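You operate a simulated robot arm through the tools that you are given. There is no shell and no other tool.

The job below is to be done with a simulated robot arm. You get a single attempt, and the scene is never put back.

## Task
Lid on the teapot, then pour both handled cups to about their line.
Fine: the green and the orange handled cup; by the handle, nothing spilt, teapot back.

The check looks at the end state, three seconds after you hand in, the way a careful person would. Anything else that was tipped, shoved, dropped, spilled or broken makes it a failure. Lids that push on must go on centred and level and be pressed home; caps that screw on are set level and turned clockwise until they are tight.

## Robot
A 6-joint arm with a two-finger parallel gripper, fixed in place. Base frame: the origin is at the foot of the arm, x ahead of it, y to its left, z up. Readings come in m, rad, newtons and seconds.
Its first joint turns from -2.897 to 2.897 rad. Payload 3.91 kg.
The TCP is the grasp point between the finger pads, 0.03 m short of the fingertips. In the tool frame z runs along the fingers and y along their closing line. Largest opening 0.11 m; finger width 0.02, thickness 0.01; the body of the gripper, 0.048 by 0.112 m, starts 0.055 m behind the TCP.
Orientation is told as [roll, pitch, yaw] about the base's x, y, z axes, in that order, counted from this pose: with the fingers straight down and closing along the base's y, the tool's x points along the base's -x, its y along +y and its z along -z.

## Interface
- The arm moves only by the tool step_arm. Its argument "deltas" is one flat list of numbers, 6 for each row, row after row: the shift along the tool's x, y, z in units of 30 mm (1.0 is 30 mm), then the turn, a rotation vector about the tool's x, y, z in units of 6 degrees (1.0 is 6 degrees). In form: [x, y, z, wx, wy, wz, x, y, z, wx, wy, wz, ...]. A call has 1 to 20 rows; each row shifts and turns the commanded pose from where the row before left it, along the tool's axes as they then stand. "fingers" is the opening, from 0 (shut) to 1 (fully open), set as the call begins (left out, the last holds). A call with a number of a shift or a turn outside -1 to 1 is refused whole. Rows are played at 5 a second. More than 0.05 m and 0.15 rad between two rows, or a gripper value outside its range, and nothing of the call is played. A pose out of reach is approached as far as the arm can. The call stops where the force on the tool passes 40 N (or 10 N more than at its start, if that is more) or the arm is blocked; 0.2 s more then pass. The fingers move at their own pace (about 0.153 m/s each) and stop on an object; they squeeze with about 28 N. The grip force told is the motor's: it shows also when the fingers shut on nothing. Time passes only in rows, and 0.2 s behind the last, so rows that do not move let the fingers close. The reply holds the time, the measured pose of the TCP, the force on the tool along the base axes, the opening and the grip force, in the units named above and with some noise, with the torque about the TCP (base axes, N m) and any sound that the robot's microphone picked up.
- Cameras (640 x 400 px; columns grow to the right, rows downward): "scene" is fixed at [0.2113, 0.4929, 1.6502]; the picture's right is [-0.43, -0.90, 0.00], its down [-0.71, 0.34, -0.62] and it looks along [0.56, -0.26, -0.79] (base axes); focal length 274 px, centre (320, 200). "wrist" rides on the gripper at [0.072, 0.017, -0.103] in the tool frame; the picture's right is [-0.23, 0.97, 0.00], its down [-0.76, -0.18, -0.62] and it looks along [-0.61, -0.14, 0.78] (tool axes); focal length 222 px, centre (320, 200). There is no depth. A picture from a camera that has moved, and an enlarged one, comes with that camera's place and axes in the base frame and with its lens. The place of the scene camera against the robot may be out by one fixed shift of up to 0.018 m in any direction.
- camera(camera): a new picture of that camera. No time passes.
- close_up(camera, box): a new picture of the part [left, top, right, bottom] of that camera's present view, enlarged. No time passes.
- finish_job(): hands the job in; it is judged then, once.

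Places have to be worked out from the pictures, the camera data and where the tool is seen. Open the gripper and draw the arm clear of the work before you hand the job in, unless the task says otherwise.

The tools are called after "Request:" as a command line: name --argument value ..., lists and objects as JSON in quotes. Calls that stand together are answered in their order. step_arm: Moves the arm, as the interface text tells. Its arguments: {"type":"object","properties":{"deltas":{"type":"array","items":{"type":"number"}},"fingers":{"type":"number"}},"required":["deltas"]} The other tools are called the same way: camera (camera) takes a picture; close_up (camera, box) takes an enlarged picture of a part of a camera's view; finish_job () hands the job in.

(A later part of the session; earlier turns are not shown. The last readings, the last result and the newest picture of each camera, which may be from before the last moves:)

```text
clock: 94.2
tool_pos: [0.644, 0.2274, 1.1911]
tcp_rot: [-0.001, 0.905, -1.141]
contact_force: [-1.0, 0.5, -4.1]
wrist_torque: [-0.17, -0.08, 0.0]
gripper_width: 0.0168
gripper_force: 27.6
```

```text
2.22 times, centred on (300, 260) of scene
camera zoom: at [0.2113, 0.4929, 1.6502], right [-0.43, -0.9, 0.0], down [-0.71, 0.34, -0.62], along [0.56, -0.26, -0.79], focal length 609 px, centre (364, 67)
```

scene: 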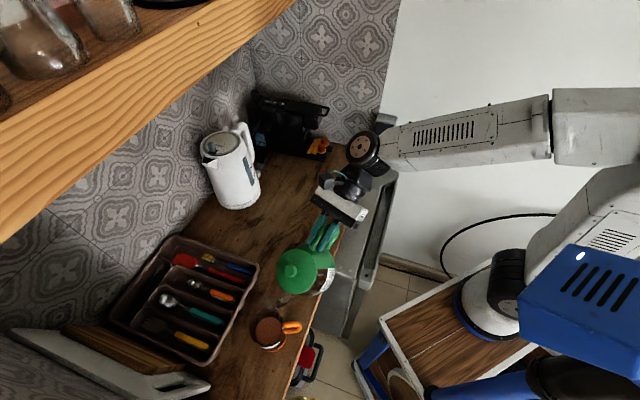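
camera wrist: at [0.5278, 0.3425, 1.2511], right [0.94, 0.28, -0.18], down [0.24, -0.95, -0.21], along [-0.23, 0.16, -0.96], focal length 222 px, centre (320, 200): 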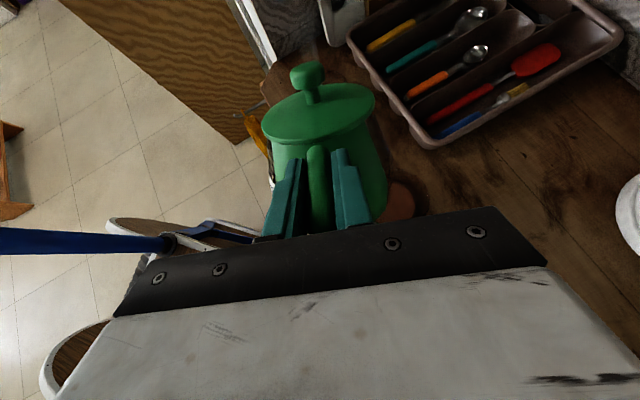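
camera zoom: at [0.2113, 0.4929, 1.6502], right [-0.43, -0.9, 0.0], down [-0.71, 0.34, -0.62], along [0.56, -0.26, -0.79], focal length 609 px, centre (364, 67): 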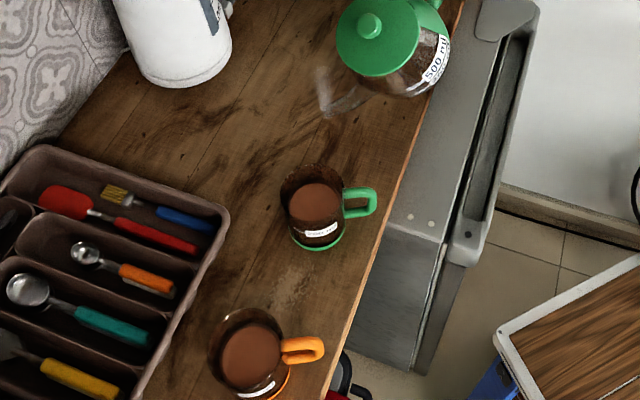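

No spill visible on the counter. Bringing the pot upright here (height is ample) and zooming in on its level marks and on both cups.

Request:
step_arm --deltas '[0, 0, 0, 0, 0.833, 0, 0, 0, 0, 0, 0.833, 0, 0, 0, 0, 0, 0.833, 0, 0, 0, 0, 0, 0.833, 0, 0, 0, 0, 0, 0.833, 0, 0, 0, 0, 0, 0.833, 0, 0, 0, 0, 0, 0, 0, 0, 0, 0, 0, 0, 0]'

Request:
close_up --camera "scene" --box '[295, 160, 365, 220]'

Request:
close_up --camera "scene" --box '[278, 238, 318, 278]'

Request:
close_up --camera "scene" --box '[256, 304, 304, 352]'

Request:
camera --camera "wrist"

```text
clock: 96.0
tool_pos: [0.6429, 0.2279, 1.1916]
tcp_rot: [-0.006, 1.429, -1.146]
contact_force: [0.3, 0.3, -3.9]
wrist_torque: [-0.28, -0.17, 0.0]
gripper_width: 0.0169
gripper_force: 28.7
```

```text
6.67 times, centred on (330, 190) of scene
camera zoom: at [0.2113, 0.4929, 1.6502], right [-0.43, -0.9, 0.0], down [-0.71, 0.34, -0.62], along [0.56, -0.26, -0.79], focal length 1826 px, centre (253, 267)
```

zoom: 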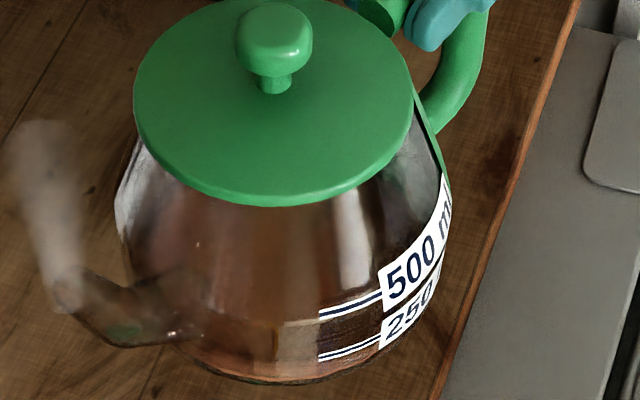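

```text
10.00 times, centred on (298, 258) of scene
camera zoom: at [0.2113, 0.4929, 1.6502], right [-0.43, -0.9, 0.0], down [-0.71, 0.34, -0.62], along [0.56, -0.26, -0.79], focal length 2740 px, centre (540, -380)
```

zoom: 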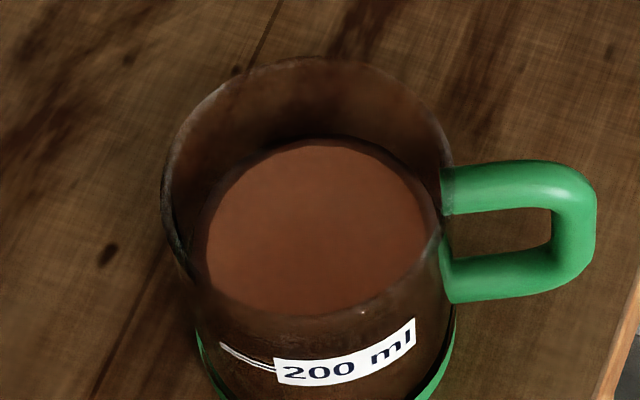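

```text
8.33 times, centred on (280, 328) of scene
camera zoom: at [0.2113, 0.4929, 1.6502], right [-0.43, -0.9, 0.0], down [-0.71, 0.34, -0.62], along [0.56, -0.26, -0.79], focal length 2283 px, centre (653, -867)
```

zoom: 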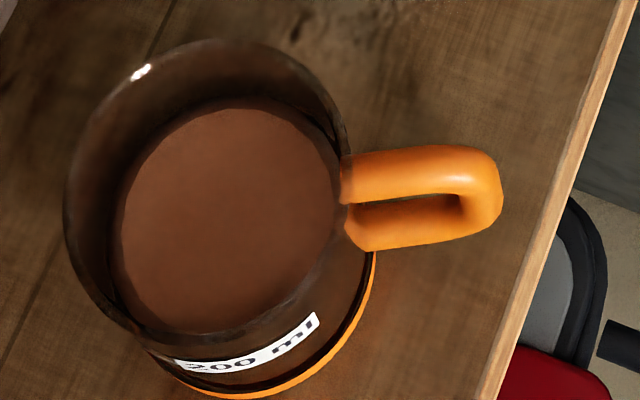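

```text
taken
camera wrist: at [0.6973, 0.1511, 1.2782], right [0.9, 0.38, -0.23], down [0.14, -0.73, -0.67], along [-0.42, 0.57, -0.71], focal length 222 px, centre (320, 200)
```

wrist: 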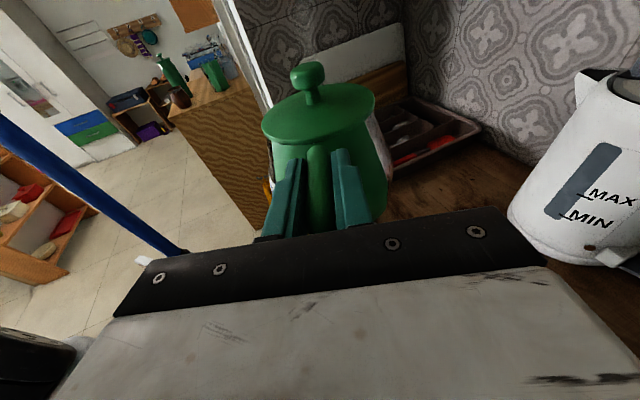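

Let me take a few idle readings of the load and zoom on the pot's marks to judge how much remains.

Request:
step_arm --deltas '[0, 0, 0, 0, 0, 0]'

Request:
step_arm --deltas '[0, 0, 0, 0, 0, 0]'

Request:
step_arm --deltas '[0, 0, 0, 0, 0, 0]'

Request:
step_arm --deltas '[0, 0, 0, 0, 0, 0]'

Request:
close_up --camera "scene" --box '[305, 190, 350, 215]'

```text
clock: 96.3
tool_pos: [0.6422, 0.2295, 1.1918]
tcp_rot: [-0.005, 1.43, -1.145]
contact_force: [0.0, -0.2, -5.5]
wrist_torque: [-0.3, -0.11, 0.01]
gripper_width: 0.0168
gripper_force: 27.9
```

```text
clock: 96.8
tool_pos: [0.6431, 0.2279, 1.1915]
tcp_rot: [-0.006, 1.429, -1.146]
contact_force: [-0.1, -0.6, -4.6]
wrist_torque: [-0.3, -0.18, -0.02]
gripper_width: 0.017
gripper_force: 28.1
```

```text
clock: 97.2
tool_pos: [0.6436, 0.2279, 1.1898]
tcp_rot: [-0.006, 1.429, -1.145]
contact_force: [-1.0, 0.5, -5.3]
wrist_torque: [-0.32, -0.16, -0.01]
gripper_width: 0.0169
gripper_force: 28.3
```

```text
clock: 97.5
tool_pos: [0.6438, 0.2272, 1.1908]
tcp_rot: [-0.004, 1.429, -1.145]
contact_force: [0.7, 0.1, -4.4]
wrist_torque: [-0.3, -0.15, 0.01]
gripper_width: 0.0165
gripper_force: 28.2
```

```text
14.22 times, centred on (328, 202) of scene
camera zoom: at [0.2113, 0.4929, 1.6502], right [-0.43, -0.9, 0.0], down [-0.71, 0.34, -0.62], along [0.56, -0.26, -0.79], focal length 3896 px, centre (213, 164)
```

zoom: 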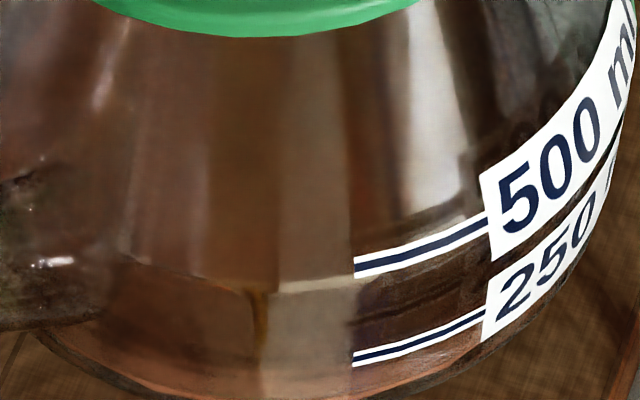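

Load and torque suggest about 335 ml has left the pot in total, i.e. perhaps 165 ml per cup, slightly under. I'll inspect each cup's front glass very closely to compare the liquid edge with the line.

Request:
close_up --camera "scene" --box '[286, 256, 316, 280]'

Request:
close_up --camera "scene" --box '[256, 330, 296, 354]'

```text
16.00 times, centred on (301, 268) of scene
camera zoom: at [0.2113, 0.4929, 1.6502], right [-0.43, -0.9, 0.0], down [-0.71, 0.34, -0.62], along [0.56, -0.26, -0.79], focal length 4384 px, centre (624, -888)
```

zoom: 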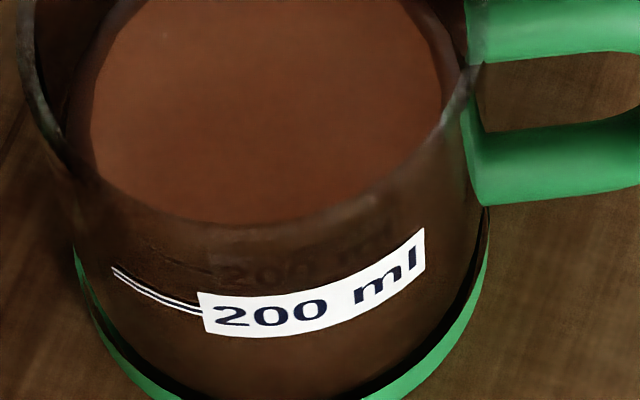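

```text
16.00 times, centred on (276, 342) of scene
camera zoom: at [0.2113, 0.4929, 1.6502], right [-0.43, -0.9, 0.0], down [-0.71, 0.34, -0.62], along [0.56, -0.26, -0.79], focal length 4384 px, centre (1024, -2072)
```

zoom: 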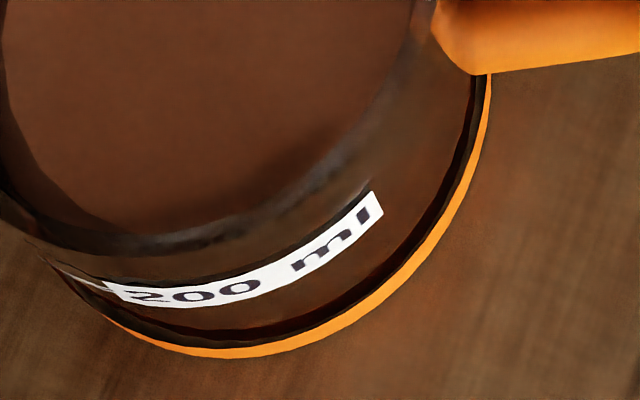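

Geometrically, the green liquid surface and the line come out within ~1 mm of each other (surface 35.3 mm below the rim, line 35.9 mm). I'll take more load readings to cross-check the poured total.

Request:
step_arm --deltas '[0, 0, 0, 0, 0, 0]'

Request:
step_arm --deltas '[0, 0, 0, 0, 0, 0]'

Request:
step_arm --deltas '[0, 0, 0, 0, 0, 0]'

Request:
step_arm --deltas '[0, 0, 0, 0, 0, 0]'

Request:
step_arm --deltas '[0, 0, 0, 0, 0, 0]'

Request:
step_arm --deltas '[0, 0, 0, 0, 0, 0]'

```text
clock: 98.0
tool_pos: [0.6428, 0.2279, 1.1902]
tcp_rot: [-0.005, 1.43, -1.146]
contact_force: [-0.5, -0.1, -4.5]
wrist_torque: [-0.31, -0.13, -0.02]
gripper_width: 0.0166
gripper_force: 28.6
```

```text
clock: 98.3
tool_pos: [0.643, 0.2292, 1.1911]
tcp_rot: [-0.003, 1.429, -1.145]
contact_force: [-0.6, -0.2, -4.7]
wrist_torque: [-0.29, -0.13, 0.01]
gripper_width: 0.0168
gripper_force: 28.3
```

```text
clock: 98.8
tool_pos: [0.6427, 0.2279, 1.1898]
tcp_rot: [-0.005, 1.429, -1.145]
contact_force: [0.2, 0.3, -4.5]
wrist_torque: [-0.3, -0.17, -0.04]
gripper_width: 0.0168
gripper_force: 28.2
```

```text
clock: 99.2
tool_pos: [0.643, 0.227, 1.191]
tcp_rot: [-0.006, 1.429, -1.145]
contact_force: [-0.1, 0.2, -3.9]
wrist_torque: [-0.3, -0.16, 0.0]
gripper_width: 0.0167
gripper_force: 28.0
```

```text
clock: 99.5
tool_pos: [0.6423, 0.2283, 1.191]
tcp_rot: [-0.005, 1.429, -1.146]
contact_force: [-0.2, -1.3, -4.8]
wrist_torque: [-0.35, -0.15, -0.02]
gripper_width: 0.0171
gripper_force: 27.8
```

```text
clock: 100.0
tool_pos: [0.6427, 0.2282, 1.191]
tcp_rot: [-0.004, 1.43, -1.144]
contact_force: [0.0, 1.5, -4.1]
wrist_torque: [-0.31, -0.18, -0.01]
gripper_width: 0.0167
gripper_force: 28.1
```

More readings give about 375 ml poured in total, consistent with both cups near 200 ml. I'll check the orange cup's rim and surface the same rigorous way.

Request:
close_up --camera "scene" --box '[256, 304, 300, 332]'

Request:
close_up --camera "scene" --box '[254, 326, 298, 354]'

```text
14.29 times, centred on (278, 318) of scene
camera zoom: at [0.2113, 0.4929, 1.6502], right [-0.43, -0.9, 0.0], down [-0.71, 0.34, -0.62], along [0.56, -0.26, -0.79], focal length 3914 px, centre (920, -1486)
```

zoom: 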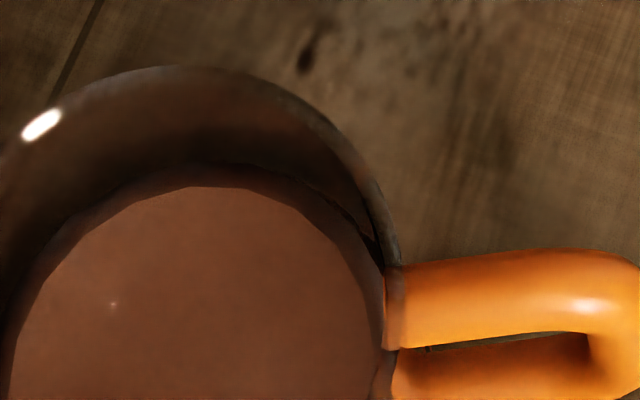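

```text
14.29 times, centred on (276, 340) of scene
camera zoom: at [0.2113, 0.4929, 1.6502], right [-0.43, -0.9, 0.0], down [-0.71, 0.34, -0.62], along [0.56, -0.26, -0.79], focal length 3914 px, centre (949, -1800)
```

zoom: 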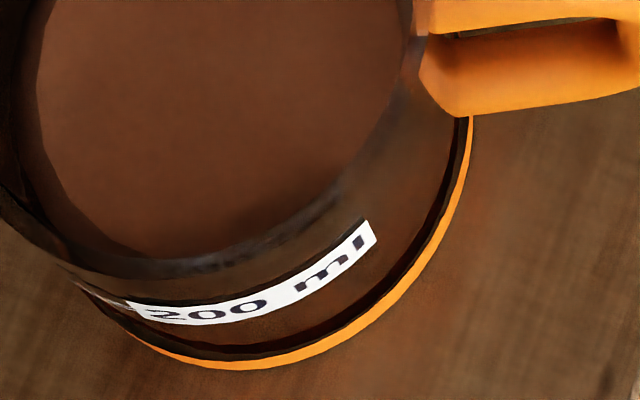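

I'll zoom in on the green cup's far edge at the same scale so both cups are compared consistently.

Request:
close_up --camera "scene" --box '[276, 240, 320, 268]'

Request:
close_up --camera "scene" --box '[276, 254, 320, 282]'

```text
14.29 times, centred on (298, 254) of scene
camera zoom: at [0.2113, 0.4929, 1.6502], right [-0.43, -0.9, 0.0], down [-0.71, 0.34, -0.62], along [0.56, -0.26, -0.79], focal length 3914 px, centre (634, -571)
```

zoom: 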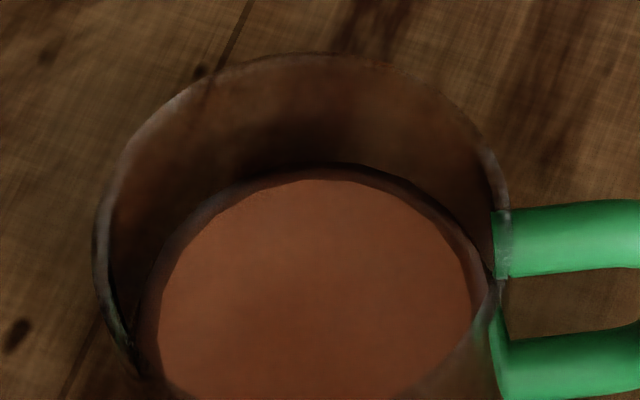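

```text
14.29 times, centred on (298, 268) of scene
camera zoom: at [0.2113, 0.4929, 1.6502], right [-0.43, -0.9, 0.0], down [-0.71, 0.34, -0.62], along [0.56, -0.26, -0.79], focal length 3914 px, centre (634, -771)
```

zoom: 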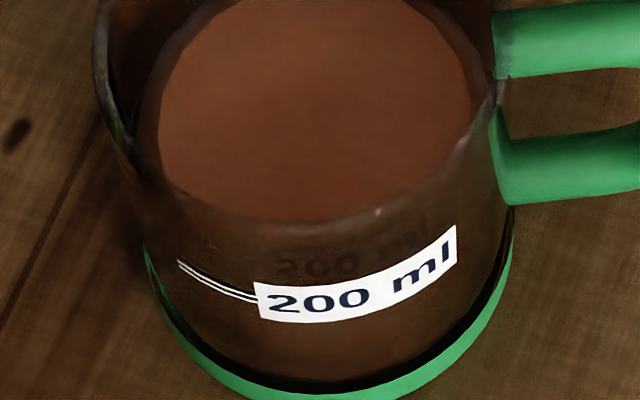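

Both surfaces work out at the same height, ~2–3 mm below the line at most (about 190 ml each, matching the load data) – good. Now I return the pot: first rotate back 30° to its original heading and move above its home spot.

Request:
step_arm --deltas '[0, 0, 0, -0.4, 0, 0.057, 0, 0, 0, -0.822, 0, 0.117, 0, 0, 0, -0.822, 0, 0.117, 0, 0, 0, -0.822, 0, 0.117, 0, 0, 0, -0.822, 0, 0.117, 0, 0, 0, -0.822, 0, 0.117, 0, 0, 0, -0.42, 0, 0.06, -0.022, 0.263, -0.15, 0, 0, 0, -0.043, 0.527, -0.3, 0, 0, 0, -0.043, 0.527, -0.3, 0, 0, 0, -0.043, 0.527, -0.3, 0, 0, 0, -0.043, 0.527, -0.3, 0, 0, 0, -0.022, 0.263, -0.15, 0, 0, 0, 0, 0, 0, 0, 0, 0]'

Request:
camera --camera "scene"

```text
clock: 103.0
tool_pos: [0.718, 0.1739, 1.1908]
tcp_rot: [-0.003, 1.429, -1.664]
contact_force: [-0.2, -1.2, -4.6]
wrist_torque: [-0.33, 0.04, -0.02]
gripper_width: 0.0166
gripper_force: 28.1
```

```text
taken
```

scene: 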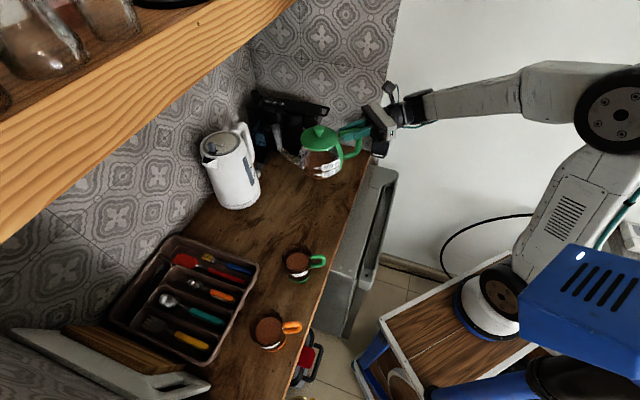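

Right above home. Descending to about 2 cm above the counter contact height.

Request:
step_arm --deltas '[-0.4, 0, 0.057, 0, 0, 0, -0.8, 0, 0.118, 0, 0, 0, -0.8, 0, 0.118, 0, 0, 0, -0.8, 0, 0.118, 0, 0, 0, -0.8, 0, 0.118, 0, 0, 0, -0.8, 0, 0.118, 0, 0, 0, -0.8, 0, 0.118, 0, 0, 0, -0.7, 0, 0.1, 0, 0, 0, -0.37, 0, 0.053, 0, 0, 0, 0, 0, 0, 0, 0, 0]'

Request:
close_up --camera "scene" --box '[300, 165, 380, 225]'

Request:
camera --camera "wrist"

```text
clock: 105.2
tool_pos: [0.7165, 0.1752, 0.9988]
tcp_rot: [0.0, 1.43, -1.662]
contact_force: [0.2, -0.1, -5.2]
wrist_torque: [-0.38, 0.02, 0.01]
gripper_width: 0.017
gripper_force: 27.4
```

```text
6.67 times, centred on (340, 195) of scene
camera zoom: at [0.2113, 0.4929, 1.6502], right [-0.43, -0.9, 0.0], down [-0.71, 0.34, -0.62], along [0.56, -0.26, -0.79], focal length 1826 px, centre (187, 233)
```

zoom: 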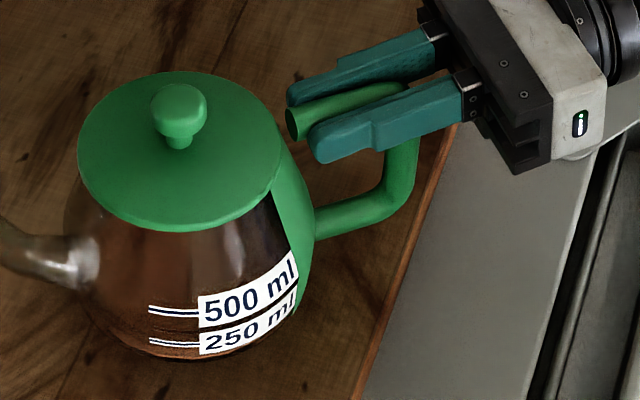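

```text
taken
camera wrist: at [0.7253, 0.0822, 1.0865], right [0.97, -0.12, -0.22], down [-0.24, -0.71, -0.67], along [-0.08, 0.7, -0.71], focal length 222 px, centre (320, 200)
```

wrist: 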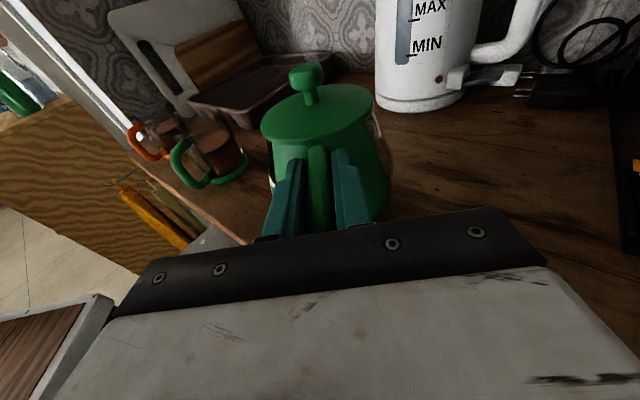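

From here the wrist camera sees the green cup side-on; a quick zoom to double-check its level, then I set the pot down.

Request:
close_up --camera "wrist" --box '[120, 105, 260, 195]'

Request:
step_arm --deltas '[-0.165, 0, 0.0235, 0, 0, 0, -0.165, 0, 0.0235, 0, 0, 0, -0.132, 0, 0.019, 0, 0, 0, -0.1, 0, 0.0145, 0, 0, 0, 0, 0, 0, 0, 0, 0]'

Request:
close_up --camera "scene" --box '[300, 165, 380, 225]'

```text
4.44 times, centred on (190, 150) of wrist
camera zoom: at [0.7253, 0.0822, 1.0865], right [0.97, -0.12, -0.22], down [-0.24, -0.71, -0.67], along [-0.08, 0.7, -0.71], focal length 987 px, centre (898, 422)
```

zoom: 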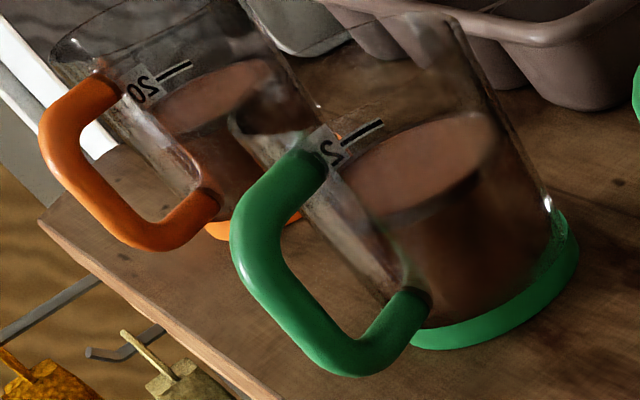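

```text
clock: 106.3
tool_pos: [0.7169, 0.1761, 0.9841]
tcp_rot: [0.0, 1.429, -1.661]
contact_force: [0.6, 0.3, -5.2]
wrist_torque: [-0.33, 0.02, 0.04]
gripper_width: 0.0166
gripper_force: 27.8
```

```text
6.67 times, centred on (340, 195) of scene
camera zoom: at [0.2113, 0.4929, 1.6502], right [-0.43, -0.9, 0.0], down [-0.71, 0.34, -0.62], along [0.56, -0.26, -0.79], focal length 1826 px, centre (187, 233)
```

zoom: 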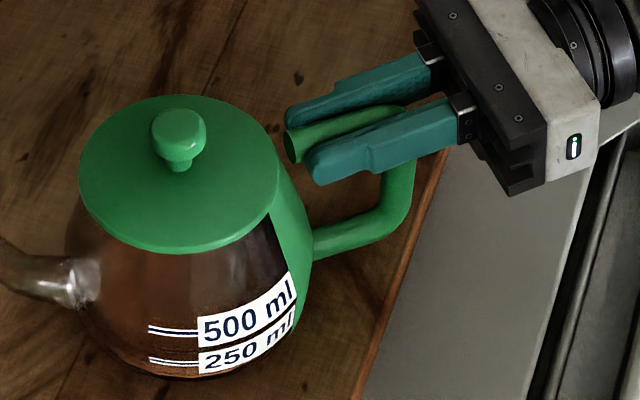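

That side view is very informative: I can see the line marks through the glass. Zooming closer on each cup to compare the surface with its mark.

Request:
close_up --camera "wrist" --box '[180, 105, 250, 185]'

Request:
close_up --camera "wrist" --box '[125, 95, 195, 165]'

Request:
camera --camera "wrist"

```text
5.00 times, centred on (215, 145) of wrist
camera zoom: at [0.7253, 0.0825, 1.0702], right [0.97, -0.12, -0.23], down [-0.24, -0.71, -0.67], along [-0.08, 0.7, -0.71], focal length 1111 px, centre (845, 475)
```

zoom: 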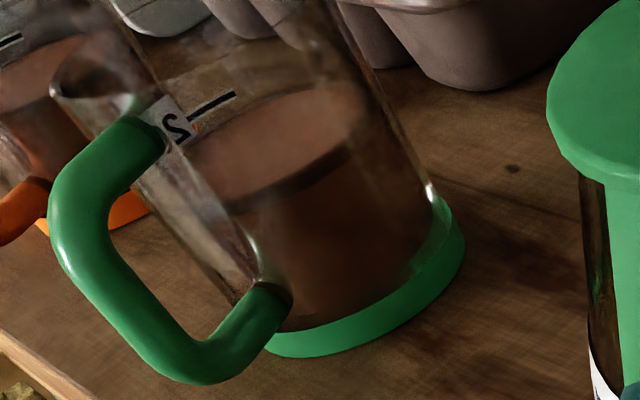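

```text
5.71 times, centred on (160, 130) of wrist
camera zoom: at [0.7253, 0.0825, 1.0702], right [0.97, -0.12, -0.23], down [-0.24, -0.71, -0.67], along [-0.08, 0.7, -0.71], focal length 1269 px, centre (1234, 600)
```

zoom: 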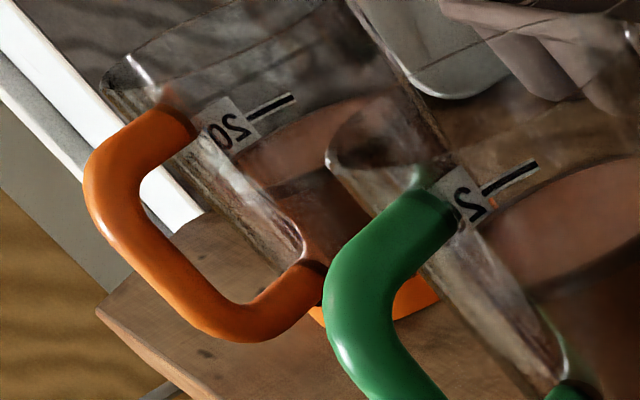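

```text
taken
camera wrist: at [0.7253, 0.0825, 1.0702], right [0.97, -0.12, -0.23], down [-0.24, -0.71, -0.67], along [-0.08, 0.7, -0.71], focal length 222 px, centre (320, 200)
```

wrist: 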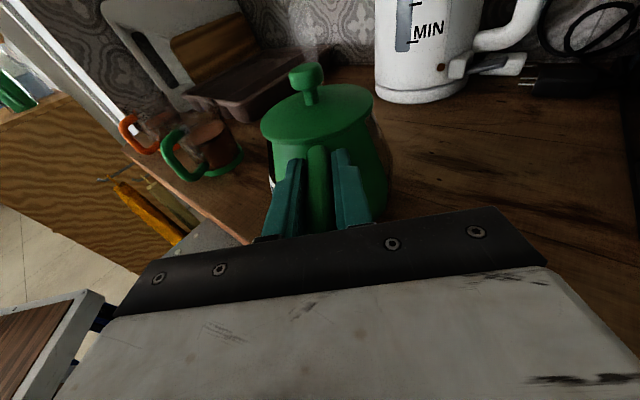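

The green surface is about 2–3 mm below its line. Let me zoom further on both marks for a finer estimate before deciding whether to top up.

Request:
close_up --camera "wrist" --box '[136, 100, 172, 126]'

Request:
close_up --camera "wrist" --box '[180, 112, 228, 148]'

```text
15.38 times, centred on (154, 113) of wrist
camera zoom: at [0.7253, 0.0825, 1.0702], right [0.97, -0.12, -0.23], down [-0.24, -0.71, -0.67], along [-0.08, 0.7, -0.71], focal length 3417 px, centre (2874, 1538)
```

zoom: 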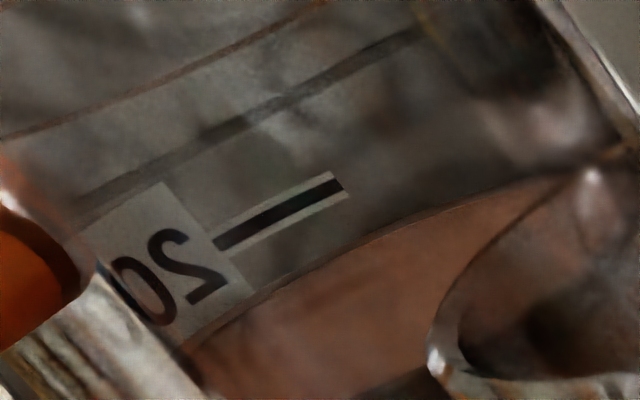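

```text
11.11 times, centred on (204, 130) of wrist
camera zoom: at [0.7253, 0.0825, 1.0702], right [0.97, -0.12, -0.23], down [-0.24, -0.71, -0.67], along [-0.08, 0.7, -0.71], focal length 2468 px, centre (1609, 978)
```

zoom: 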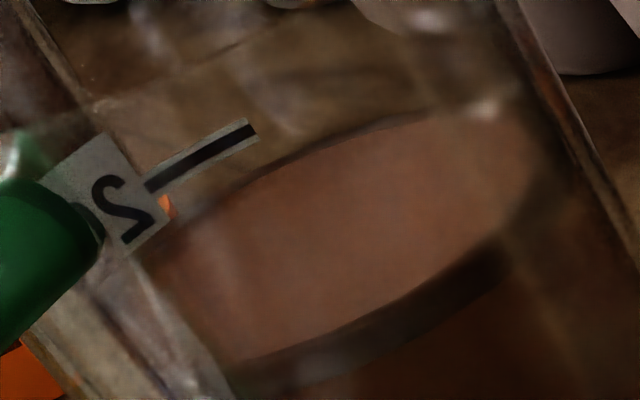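

Measured side-on, green is ~3.7 mm and orange ~5.8 mm below the line (roughly 187 and 179 ml). Since I still hold the pot, I'll top both up slightly. First lift straight up again and turn toward the cups.

Request:
step_arm --deltas '[0.35, 0, -0.05, 0, 0, 0, 0.7, 0, -0.1, 0, 0, 0, 0.82, 0, -0.117, 0, 0, 0, 0.82, 0, -0.117, 0, 0, 0, 0.82, 0, -0.117, 0, 0, 0, 0.82, 0, -0.117, 0, 0, 0, 0.82, 0, -0.117, 0, 0, 0, 0.82, 0, -0.117, 0, 0, 0, 0.55, 0, -0.078, 0, 0, 0, 0.3, 0, -0.043, 0, 0, 0, 0, 0, 0, 0.4, 0, -0.057, 0, 0, 0, 0.818, 0, -0.1165, 0, 0, 0, 0.818, 0, -0.1165, 0, 0, 0, 0.818, 0, -0.1165, 0, 0, 0, 0.818, 0, -0.1165, 0, 0, 0, 0.818, 0, -0.1165, 0, 0, 0, 0.42, 0, -0.06, 0, 0, 0, 0, 0, 0]'

```text
clock: 110.2
tool_pos: [0.7174, 0.1752, 1.1898]
tcp_rot: [-0.002, 1.43, -1.143]
contact_force: [-0.5, 0.6, -3.5]
wrist_torque: [-0.33, -0.12, -0.01]
gripper_width: 0.0169
gripper_force: 28.0
```

Moving over toward the cups and tilting to 30° (still well below the present pouring angle of ~44°).

Request:
step_arm --deltas '[0.037, -0.15, 0.257, 0, 0, 0, 0.073, -0.3, 0.515, 0, 0, 0, 0.073, -0.3, 0.515, 0, 0, 0, 0.073, -0.3, 0.515, 0, 0, 0, 0.073, -0.3, 0.515, 0, 0, 0, 0.037, -0.15, 0.257, 0, 0, 0, 0, 0, 0, 0, -0.5, 0, 0, 0, 0, 0, -0.833, 0, 0, 0, 0, 0, -0.833, 0, 0, 0, 0, 0, -0.833, 0, 0, 0, 0, 0, -0.833, 0, 0, 0, 0, 0, -0.75, 0, 0, 0, 0, 0, -0.418, 0, 0, 0, 0, 0, 0, 0]'

Request:
step_arm --deltas '[0.195, -0.125, 0.249, 0, 0, 0, 0.391, -0.251, 0.498, 0, 0, 0, 0.391, -0.251, 0.498, 0, 0, 0, 0.391, -0.251, 0.498, 0, 0, 0, 0.391, -0.251, 0.498, 0, 0, 0, 0.391, -0.251, 0.498, 0, 0, 0, 0.391, -0.251, 0.498, 0, 0, 0, 0.391, -0.251, 0.498, 0, 0, 0, 0.391, -0.251, 0.498, 0, 0, 0, 0.391, -0.251, 0.498, 0, 0, 0, 0.195, -0.125, 0.249, 0, 0, 0, 0, 0, 0, 0, 0, 0]'

Request:
close_up --camera "scene" --box '[240, 230, 340, 350]'

```text
clock: 113.2
tool_pos: [0.6439, 0.2282, 1.1904]
tcp_rot: [-0.001, 0.903, -1.142]
contact_force: [0.5, -0.2, -3.8]
wrist_torque: [-0.18, -0.07, -0.01]
gripper_width: 0.0169
gripper_force: 28.2
```

```text
clock: 115.8
tool_pos: [0.4967, 0.3682, 1.1896]
tcp_rot: [0.0, 0.904, -1.143]
contact_force: [0.1, 0.0, -4.8]
wrist_torque: [-0.19, -0.06, 0.01]
gripper_width: 0.0168
gripper_force: 27.8
```

```text
3.33 times, centred on (290, 290) of scene
camera zoom: at [0.2113, 0.4929, 1.6502], right [-0.43, -0.9, 0.0], down [-0.71, 0.34, -0.62], along [0.56, -0.26, -0.79], focal length 913 px, centre (420, -100)
```

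zoom: 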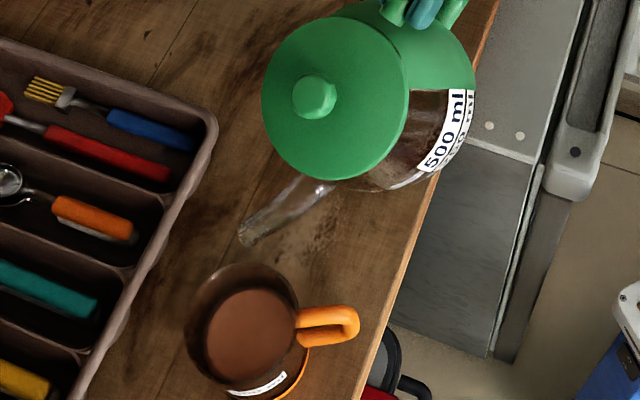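

Same pose as before the first orange pour. Lowering and tilting to 42°, just under the expected threshold.

Request:
step_arm --deltas '[-0.3, 0, 0.235, 0, 0, 0, -0.5, 0, 0.392, 0, 0, 0, -0.5, 0, 0.392, 0, 0, 0, -0.287, 0, 0.225, 0, 0, 0, 0, 0, 0, 0, 0, 0, 0.218, 0, -0.037, 0, -0.333, 0, 0.218, 0, -0.037, 0, -0.333, 0, 0.218, 0, -0.037, 0, -0.333, 0, 0.218, 0, -0.037, 0, -0.333, 0, 0.218, 0, -0.037, 0, -0.333, 0, 0.218, 0, -0.037, 0, -0.333, 0, 0, 0, 0, 0, 0, 0]'

Request:
close_up --camera "scene" --box '[256, 304, 300, 332]'

```text
clock: 118.3
tool_pos: [0.4881, 0.3894, 1.1621]
tcp_rot: [0.0, 0.697, -1.142]
contact_force: [-0.3, 0.1, -5.0]
wrist_torque: [-0.08, -0.02, 0.01]
gripper_width: 0.0168
gripper_force: 28.0
```

```text
14.29 times, centred on (278, 318) of scene
camera zoom: at [0.2113, 0.4929, 1.6502], right [-0.43, -0.9, 0.0], down [-0.71, 0.34, -0.62], along [0.56, -0.26, -0.79], focal length 3914 px, centre (920, -1486)
```

zoom: 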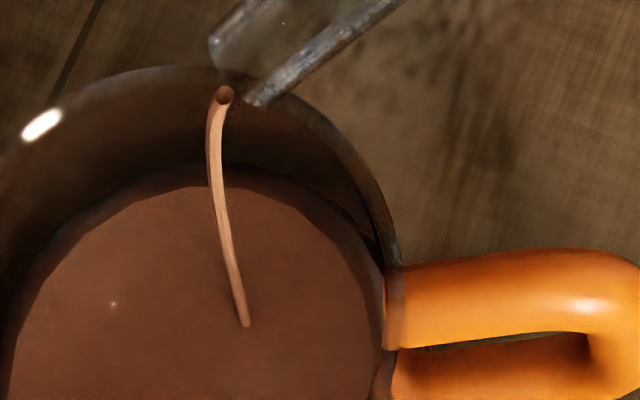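

A thin stream is already running and lands centrally. Holding at this tilt and watching.

Request:
step_arm --deltas '[0, 0, 0, 0, 0, 0, 0, 0, 0, 0, 0, 0, 0, 0, 0, 0, 0, 0, 0, 0, 0, 0, 0, 0]'

Request:
close_up --camera "scene" --box '[256, 304, 300, 332]'

```text
clock: 119.3
tool_pos: [0.4883, 0.3901, 1.1639]
tcp_rot: [0.0, 0.696, -1.141]
contact_force: [-0.2, -0.3, -3.8]
wrist_torque: [-0.09, -0.05, 0.01]
gripper_width: 0.0168
gripper_force: 27.8
```

```text
14.29 times, centred on (278, 318) of scene
camera zoom: at [0.2113, 0.4929, 1.6502], right [-0.43, -0.9, 0.0], down [-0.71, 0.34, -0.62], along [0.56, -0.26, -0.79], focal length 3914 px, centre (920, -1486)
```

zoom: 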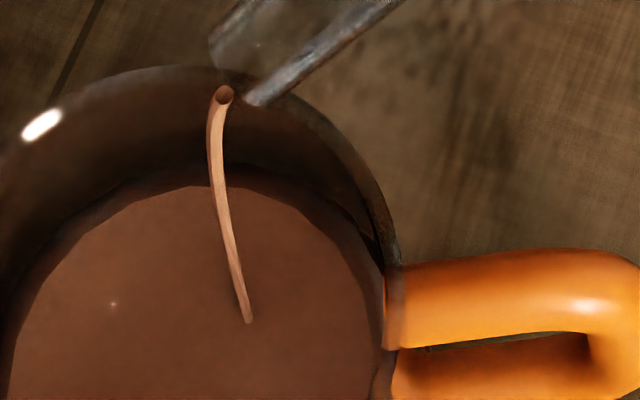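

Very slow; adding 1° and holding.

Request:
step_arm --deltas '[0.109, 0, -0.019, 0, -0.167, 0, 0, 0, 0, 0, 0, 0, 0, 0, 0, 0, 0, 0, 0, 0, 0, 0, 0, 0]'

Request:
close_up --camera "scene" --box '[256, 304, 300, 332]'

```text
clock: 120.3
tool_pos: [0.4859, 0.3911, 1.1648]
tcp_rot: [0.0, 0.678, -1.141]
contact_force: [0.0, -0.4, -5.2]
wrist_torque: [-0.07, -0.02, 0.0]
gripper_width: 0.017
gripper_force: 27.9
```

```text
14.29 times, centred on (278, 318) of scene
camera zoom: at [0.2113, 0.4929, 1.6502], right [-0.43, -0.9, 0.0], down [-0.71, 0.34, -0.62], along [0.56, -0.26, -0.79], focal length 3914 px, centre (920, -1486)
```

zoom: 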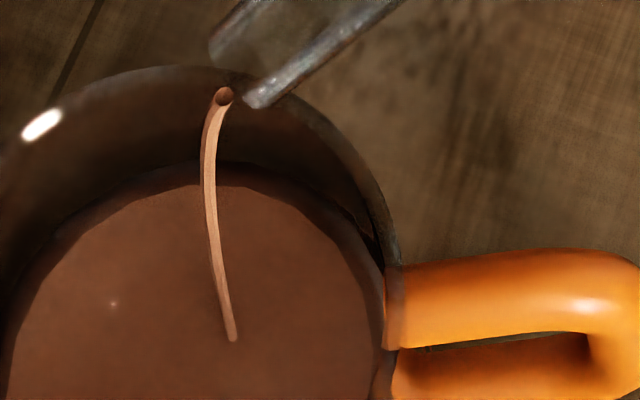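

Continuing, 1° more.

Request:
step_arm --deltas '[0.109, 0, -0.019, 0, -0.167, 0, 0, 0, 0, 0, 0, 0, 0, 0, 0, 0, 0, 0, 0, 0, 0, 0, 0, 0]'

Request:
close_up --camera "scene" --box '[256, 304, 300, 332]'

```text
clock: 121.3
tool_pos: [0.4857, 0.393, 1.1691]
tcp_rot: [0.0, 0.662, -1.142]
contact_force: [0.0, 0.9, -4.6]
wrist_torque: [-0.13, -0.04, -0.01]
gripper_width: 0.0167
gripper_force: 27.7
```

```text
14.29 times, centred on (278, 318) of scene
camera zoom: at [0.2113, 0.4929, 1.6502], right [-0.43, -0.9, 0.0], down [-0.71, 0.34, -0.62], along [0.56, -0.26, -0.79], focal length 3914 px, centre (920, -1486)
```

zoom: 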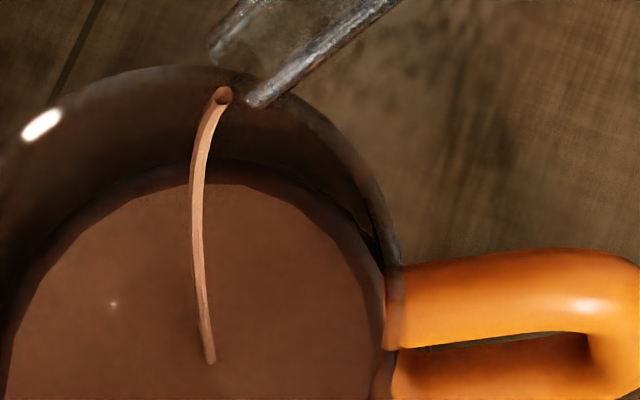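

Flow is now a bit stronger; holding.

Request:
step_arm --deltas '[0, 0, 0, 0, 0, 0, 0, 0, 0, 0, 0, 0, 0, 0, 0, 0, 0, 0, 0, 0, 0, 0, 0, 0]'

Request:
close_up --camera "scene" --box '[256, 304, 300, 332]'

```text
clock: 122.3
tool_pos: [0.4855, 0.394, 1.1679]
tcp_rot: [0.001, 0.662, -1.142]
contact_force: [0.1, 0.3, -4.4]
wrist_torque: [-0.06, -0.01, 0.01]
gripper_width: 0.0167
gripper_force: 27.4
```

```text
14.29 times, centred on (278, 318) of scene
camera zoom: at [0.2113, 0.4929, 1.6502], right [-0.43, -0.9, 0.0], down [-0.71, 0.34, -0.62], along [0.56, -0.26, -0.79], focal length 3914 px, centre (920, -1486)
```

zoom: 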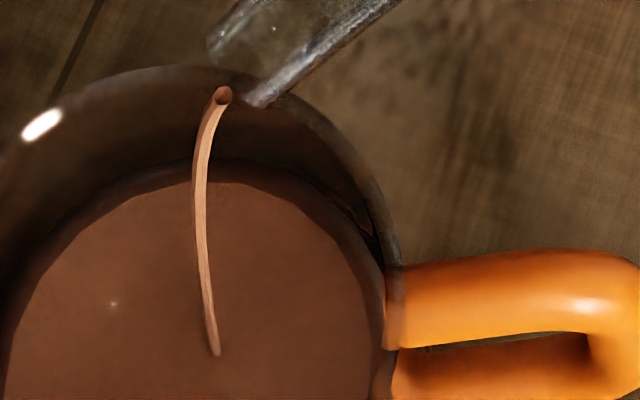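

Rising slowly (about 2 px per second); adding 1° and holding.

Request:
step_arm --deltas '[0.109, 0, -0.019, 0, -0.167, 0, 0, 0, 0, 0, 0, 0, 0, 0, 0, 0, 0, 0, 0, 0, 0, 0, 0, 0, 0, 0, 0, 0, 0, 0]'

Request:
close_up --camera "scene" --box '[256, 304, 300, 332]'

```text
clock: 123.5
tool_pos: [0.484, 0.3959, 1.1703]
tcp_rot: [-0.001, 0.644, -1.141]
contact_force: [0.1, -1.1, -5.0]
wrist_torque: [-0.07, -0.05, 0.01]
gripper_width: 0.0169
gripper_force: 28.9
```

```text
14.29 times, centred on (278, 318) of scene
camera zoom: at [0.2113, 0.4929, 1.6502], right [-0.43, -0.9, 0.0], down [-0.71, 0.34, -0.62], along [0.56, -0.26, -0.79], focal length 3914 px, centre (920, -1486)
```

zoom: 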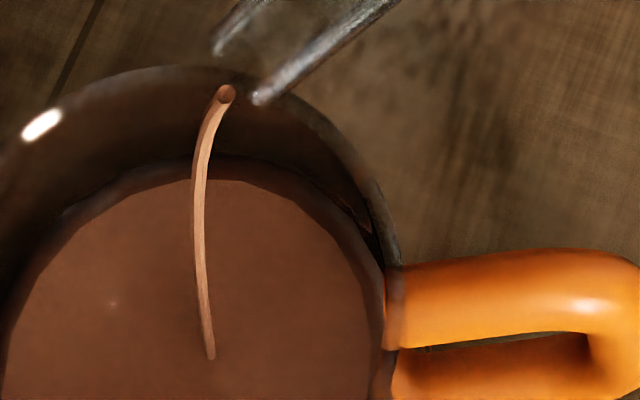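

Nearly there; 1° more for about a second.

Request:
step_arm --deltas '[0.109, 0, -0.019, 0, -0.167, 0, 0, 0, 0, 0, 0, 0, 0, 0, 0, 0, 0, 0, 0, 0, 0, 0, 0, 0]'

Request:
close_up --camera "scene" --box '[256, 304, 300, 332]'

```text
clock: 124.5
tool_pos: [0.4842, 0.3968, 1.1726]
tcp_rot: [0.0, 0.626, -1.143]
contact_force: [-0.8, 0.6, -5.3]
wrist_torque: [-0.07, -0.05, -0.04]
gripper_width: 0.017
gripper_force: 27.7
```

```text
14.29 times, centred on (278, 318) of scene
camera zoom: at [0.2113, 0.4929, 1.6502], right [-0.43, -0.9, 0.0], down [-0.71, 0.34, -0.62], along [0.56, -0.26, -0.79], focal length 3914 px, centre (920, -1486)
```

zoom: 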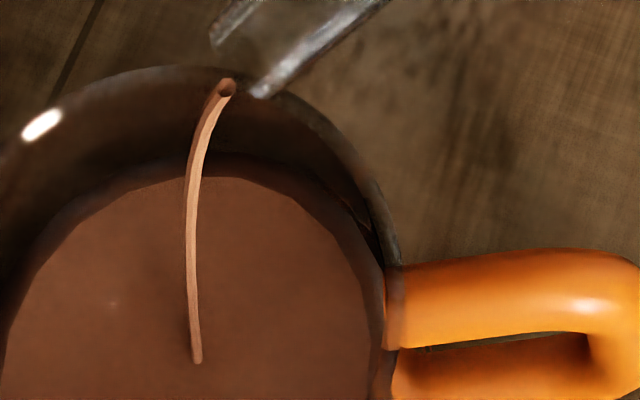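

The orange surface has risen by the wanted ~9 px. Tilting back.

Request:
step_arm --deltas '[-0.539, 0, 0.124, 0, 0.833, 0, -0.539, 0, 0.124, 0, 0.833, 0, -0.539, 0, 0.124, 0, 0.833, 0, 0, 0, 0, 0, 0, 0, 0, 0, 0, 0, 0, 0]'

Request:
close_up --camera "scene" --box '[256, 304, 300, 332]'

Request:
close_up --camera "scene" --box '[230, 230, 340, 360]'

```text
clock: 125.8
tool_pos: [0.4959, 0.3685, 1.1322]
tcp_rot: [0.001, 0.888, -1.142]
contact_force: [-0.5, -0.1, -4.9]
wrist_torque: [-0.14, -0.05, 0.02]
gripper_width: 0.0166
gripper_force: 28.0
```

```text
14.29 times, centred on (278, 318) of scene
camera zoom: at [0.2113, 0.4929, 1.6502], right [-0.43, -0.9, 0.0], down [-0.71, 0.34, -0.62], along [0.56, -0.26, -0.79], focal length 3914 px, centre (920, -1486)
```

zoom: 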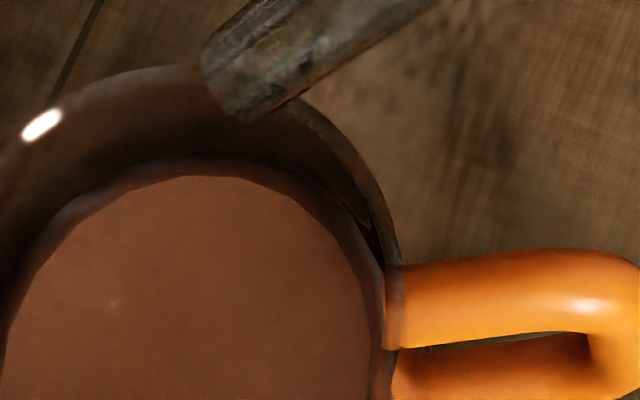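

```text
3.08 times, centred on (285, 295) of scene
camera zoom: at [0.2113, 0.4929, 1.6502], right [-0.43, -0.9, 0.0], down [-0.71, 0.34, -0.62], along [0.56, -0.26, -0.79], focal length 843 px, centre (428, -92)
```

zoom: 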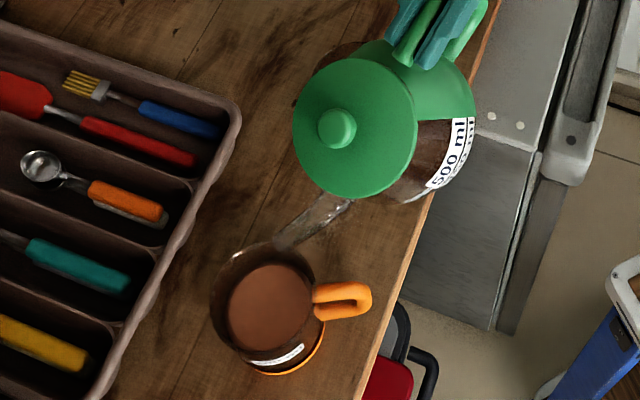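

Orange done. Now raising, moving to the green cup at this 31° tilt.

Request:
step_arm --deltas '[0.4, 0, -0.326, 0, 0, 0, 0.6, 0, -0.489, 0, 0, 0, 0.552, 0, -0.447, 0, 0, 0, -0.187, 0.113, -0.23, 0, 0, 0, -0.374, 0.226, -0.459, 0, 0, 0, -0.374, 0.226, -0.459, 0, 0, 0, -0.374, 0.226, -0.459, 0, 0, 0, -0.374, 0.226, -0.459, 0, 0, 0, -0.374, 0.226, -0.459, 0, 0, 0, -0.374, 0.226, -0.459, 0, 0, 0, -0.374, 0.226, -0.459, 0, 0, 0, -0.374, 0.226, -0.459, 0, 0, 0, -0.374, 0.226, -0.459, 0, 0, 0, -0.187, 0.113, -0.23, 0, 0, 0, 0, 0, 0, 0, 0, 0]'

Request:
close_up --camera "scene" --box '[250, 170, 350, 290]'

```text
clock: 128.9
tool_pos: [0.6328, 0.2369, 1.1942]
tcp_rot: [-0.004, 0.888, -1.144]
contact_force: [-0.6, -0.8, -4.9]
wrist_torque: [-0.17, -0.07, 0.01]
gripper_width: 0.0167
gripper_force: 28.2
```

```text
3.33 times, centred on (300, 230) of scene
camera zoom: at [0.2113, 0.4929, 1.6502], right [-0.43, -0.9, 0.0], down [-0.71, 0.34, -0.62], along [0.56, -0.26, -0.79], focal length 913 px, centre (387, 100)
```

zoom: 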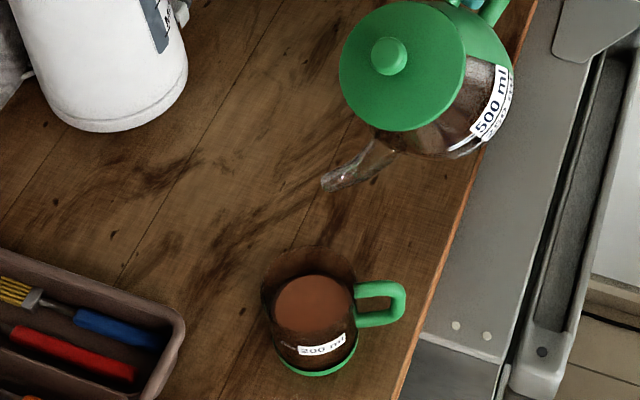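

Lowering over the green cup, then tilting to 41°.

Request:
step_arm --deltas '[-0.3, 0, 0.244, 0, 0, 0, -0.5, 0, 0.407, 0, 0, 0, -0.5, 0, 0.407, 0, 0, 0, -0.252, 0, 0.204, 0, 0, 0, 0, 0, 0, 0, 0, 0, 0.218, 0, -0.037, 0, -0.333, 0, 0.218, 0, -0.037, 0, -0.333, 0, 0.218, 0, -0.037, 0, -0.333, 0, 0.218, 0, -0.037, 0, -0.333, 0, 0.218, 0, -0.037, 0, -0.333, 0, 0, 0, 0, 0, 0, 0]'

Request:
close_up --camera "scene" --box '[260, 210, 340, 290]'

Request:
close_up --camera "scene" --box '[276, 240, 320, 268]'

```text
clock: 131.3
tool_pos: [0.6244, 0.2545, 1.1609]
tcp_rot: [-0.002, 0.715, -1.141]
contact_force: [0.0, -0.7, -5.4]
wrist_torque: [-0.1, -0.06, 0.02]
gripper_width: 0.0168
gripper_force: 27.9
```

```text
5.00 times, centred on (300, 250) of scene
camera zoom: at [0.2113, 0.4929, 1.6502], right [-0.43, -0.9, 0.0], down [-0.71, 0.34, -0.62], along [0.56, -0.26, -0.79], focal length 1370 px, centre (420, -50)
```

zoom: 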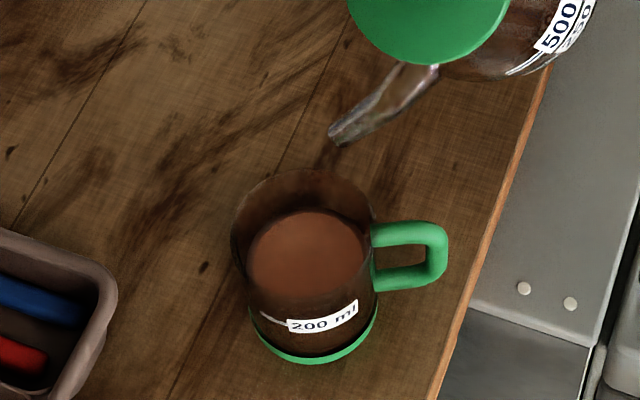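

```text
14.29 times, centred on (298, 254) of scene
camera zoom: at [0.2113, 0.4929, 1.6502], right [-0.43, -0.9, 0.0], down [-0.71, 0.34, -0.62], along [0.56, -0.26, -0.79], focal length 3914 px, centre (634, -571)
```

zoom: 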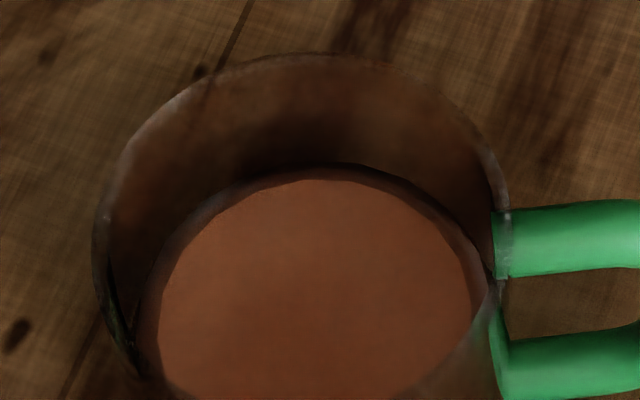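

Tip is exactly where it was at the end of the first green pour. Tilting on to 44–45°.

Request:
step_arm --deltas '[0.164, 0, -0.028, 0, -0.25, 0, 0.164, 0, -0.028, 0, -0.25, 0, 0, 0, 0, 0, 0, 0, 0, 0, 0, 0, 0, 0]'

Request:
close_up --camera "scene" --box '[276, 236, 320, 264]'

```text
clock: 132.3
tool_pos: [0.6214, 0.2592, 1.169]
tcp_rot: [-0.002, 0.661, -1.142]
contact_force: [0.2, 0.2, -4.4]
wrist_torque: [-0.07, -0.06, 0.01]
gripper_width: 0.0167
gripper_force: 28.1
```

```text
14.29 times, centred on (298, 250) of scene
camera zoom: at [0.2113, 0.4929, 1.6502], right [-0.43, -0.9, 0.0], down [-0.71, 0.34, -0.62], along [0.56, -0.26, -0.79], focal length 3914 px, centre (634, -514)
```

zoom: 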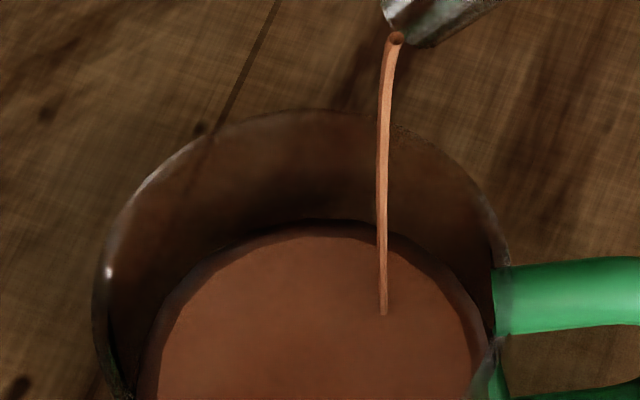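

A thin stream lands inside the cup. Holding and watching the level.

Request:
step_arm --deltas '[0, 0, 0, 0, 0, 0, 0, 0, 0, 0, 0, 0, 0, 0, 0, 0, 0, 0, 0, 0, 0, 0, 0, 0]'

Request:
close_up --camera "scene" --box '[276, 236, 320, 264]'

```text
clock: 133.3
tool_pos: [0.6208, 0.2591, 1.1673]
tcp_rot: [-0.001, 0.662, -1.141]
contact_force: [-0.9, 0.0, -4.7]
wrist_torque: [-0.04, -0.03, -0.03]
gripper_width: 0.0169
gripper_force: 28.3
```

```text
14.29 times, centred on (298, 250) of scene
camera zoom: at [0.2113, 0.4929, 1.6502], right [-0.43, -0.9, 0.0], down [-0.71, 0.34, -0.62], along [0.56, -0.26, -0.79], focal length 3914 px, centre (634, -514)
```

zoom: 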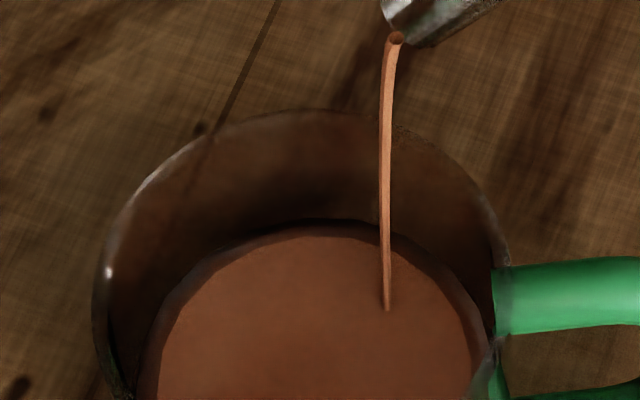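

Slow; adding 1.5°.

Request:
step_arm --deltas '[0.164, 0, -0.028, 0, -0.25, 0, 0, 0, 0, 0, 0, 0, 0, 0, 0, 0, 0, 0, 0, 0, 0, 0, 0, 0]'

Request:
close_up --camera "scene" --box '[276, 236, 320, 264]'

```text
clock: 134.3
tool_pos: [0.6204, 0.2621, 1.1722]
tcp_rot: [0.0, 0.635, -1.141]
contact_force: [-0.2, -0.2, -4.9]
wrist_torque: [-0.03, -0.03, 0.0]
gripper_width: 0.017
gripper_force: 28.1
```

```text
14.29 times, centred on (298, 250) of scene
camera zoom: at [0.2113, 0.4929, 1.6502], right [-0.43, -0.9, 0.0], down [-0.71, 0.34, -0.62], along [0.56, -0.26, -0.79], focal length 3914 px, centre (634, -514)
```

zoom: 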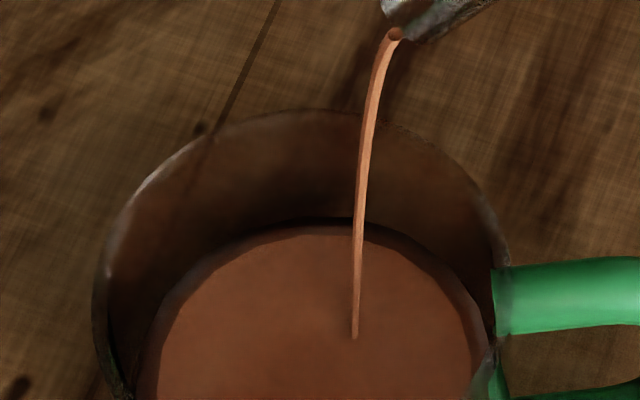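

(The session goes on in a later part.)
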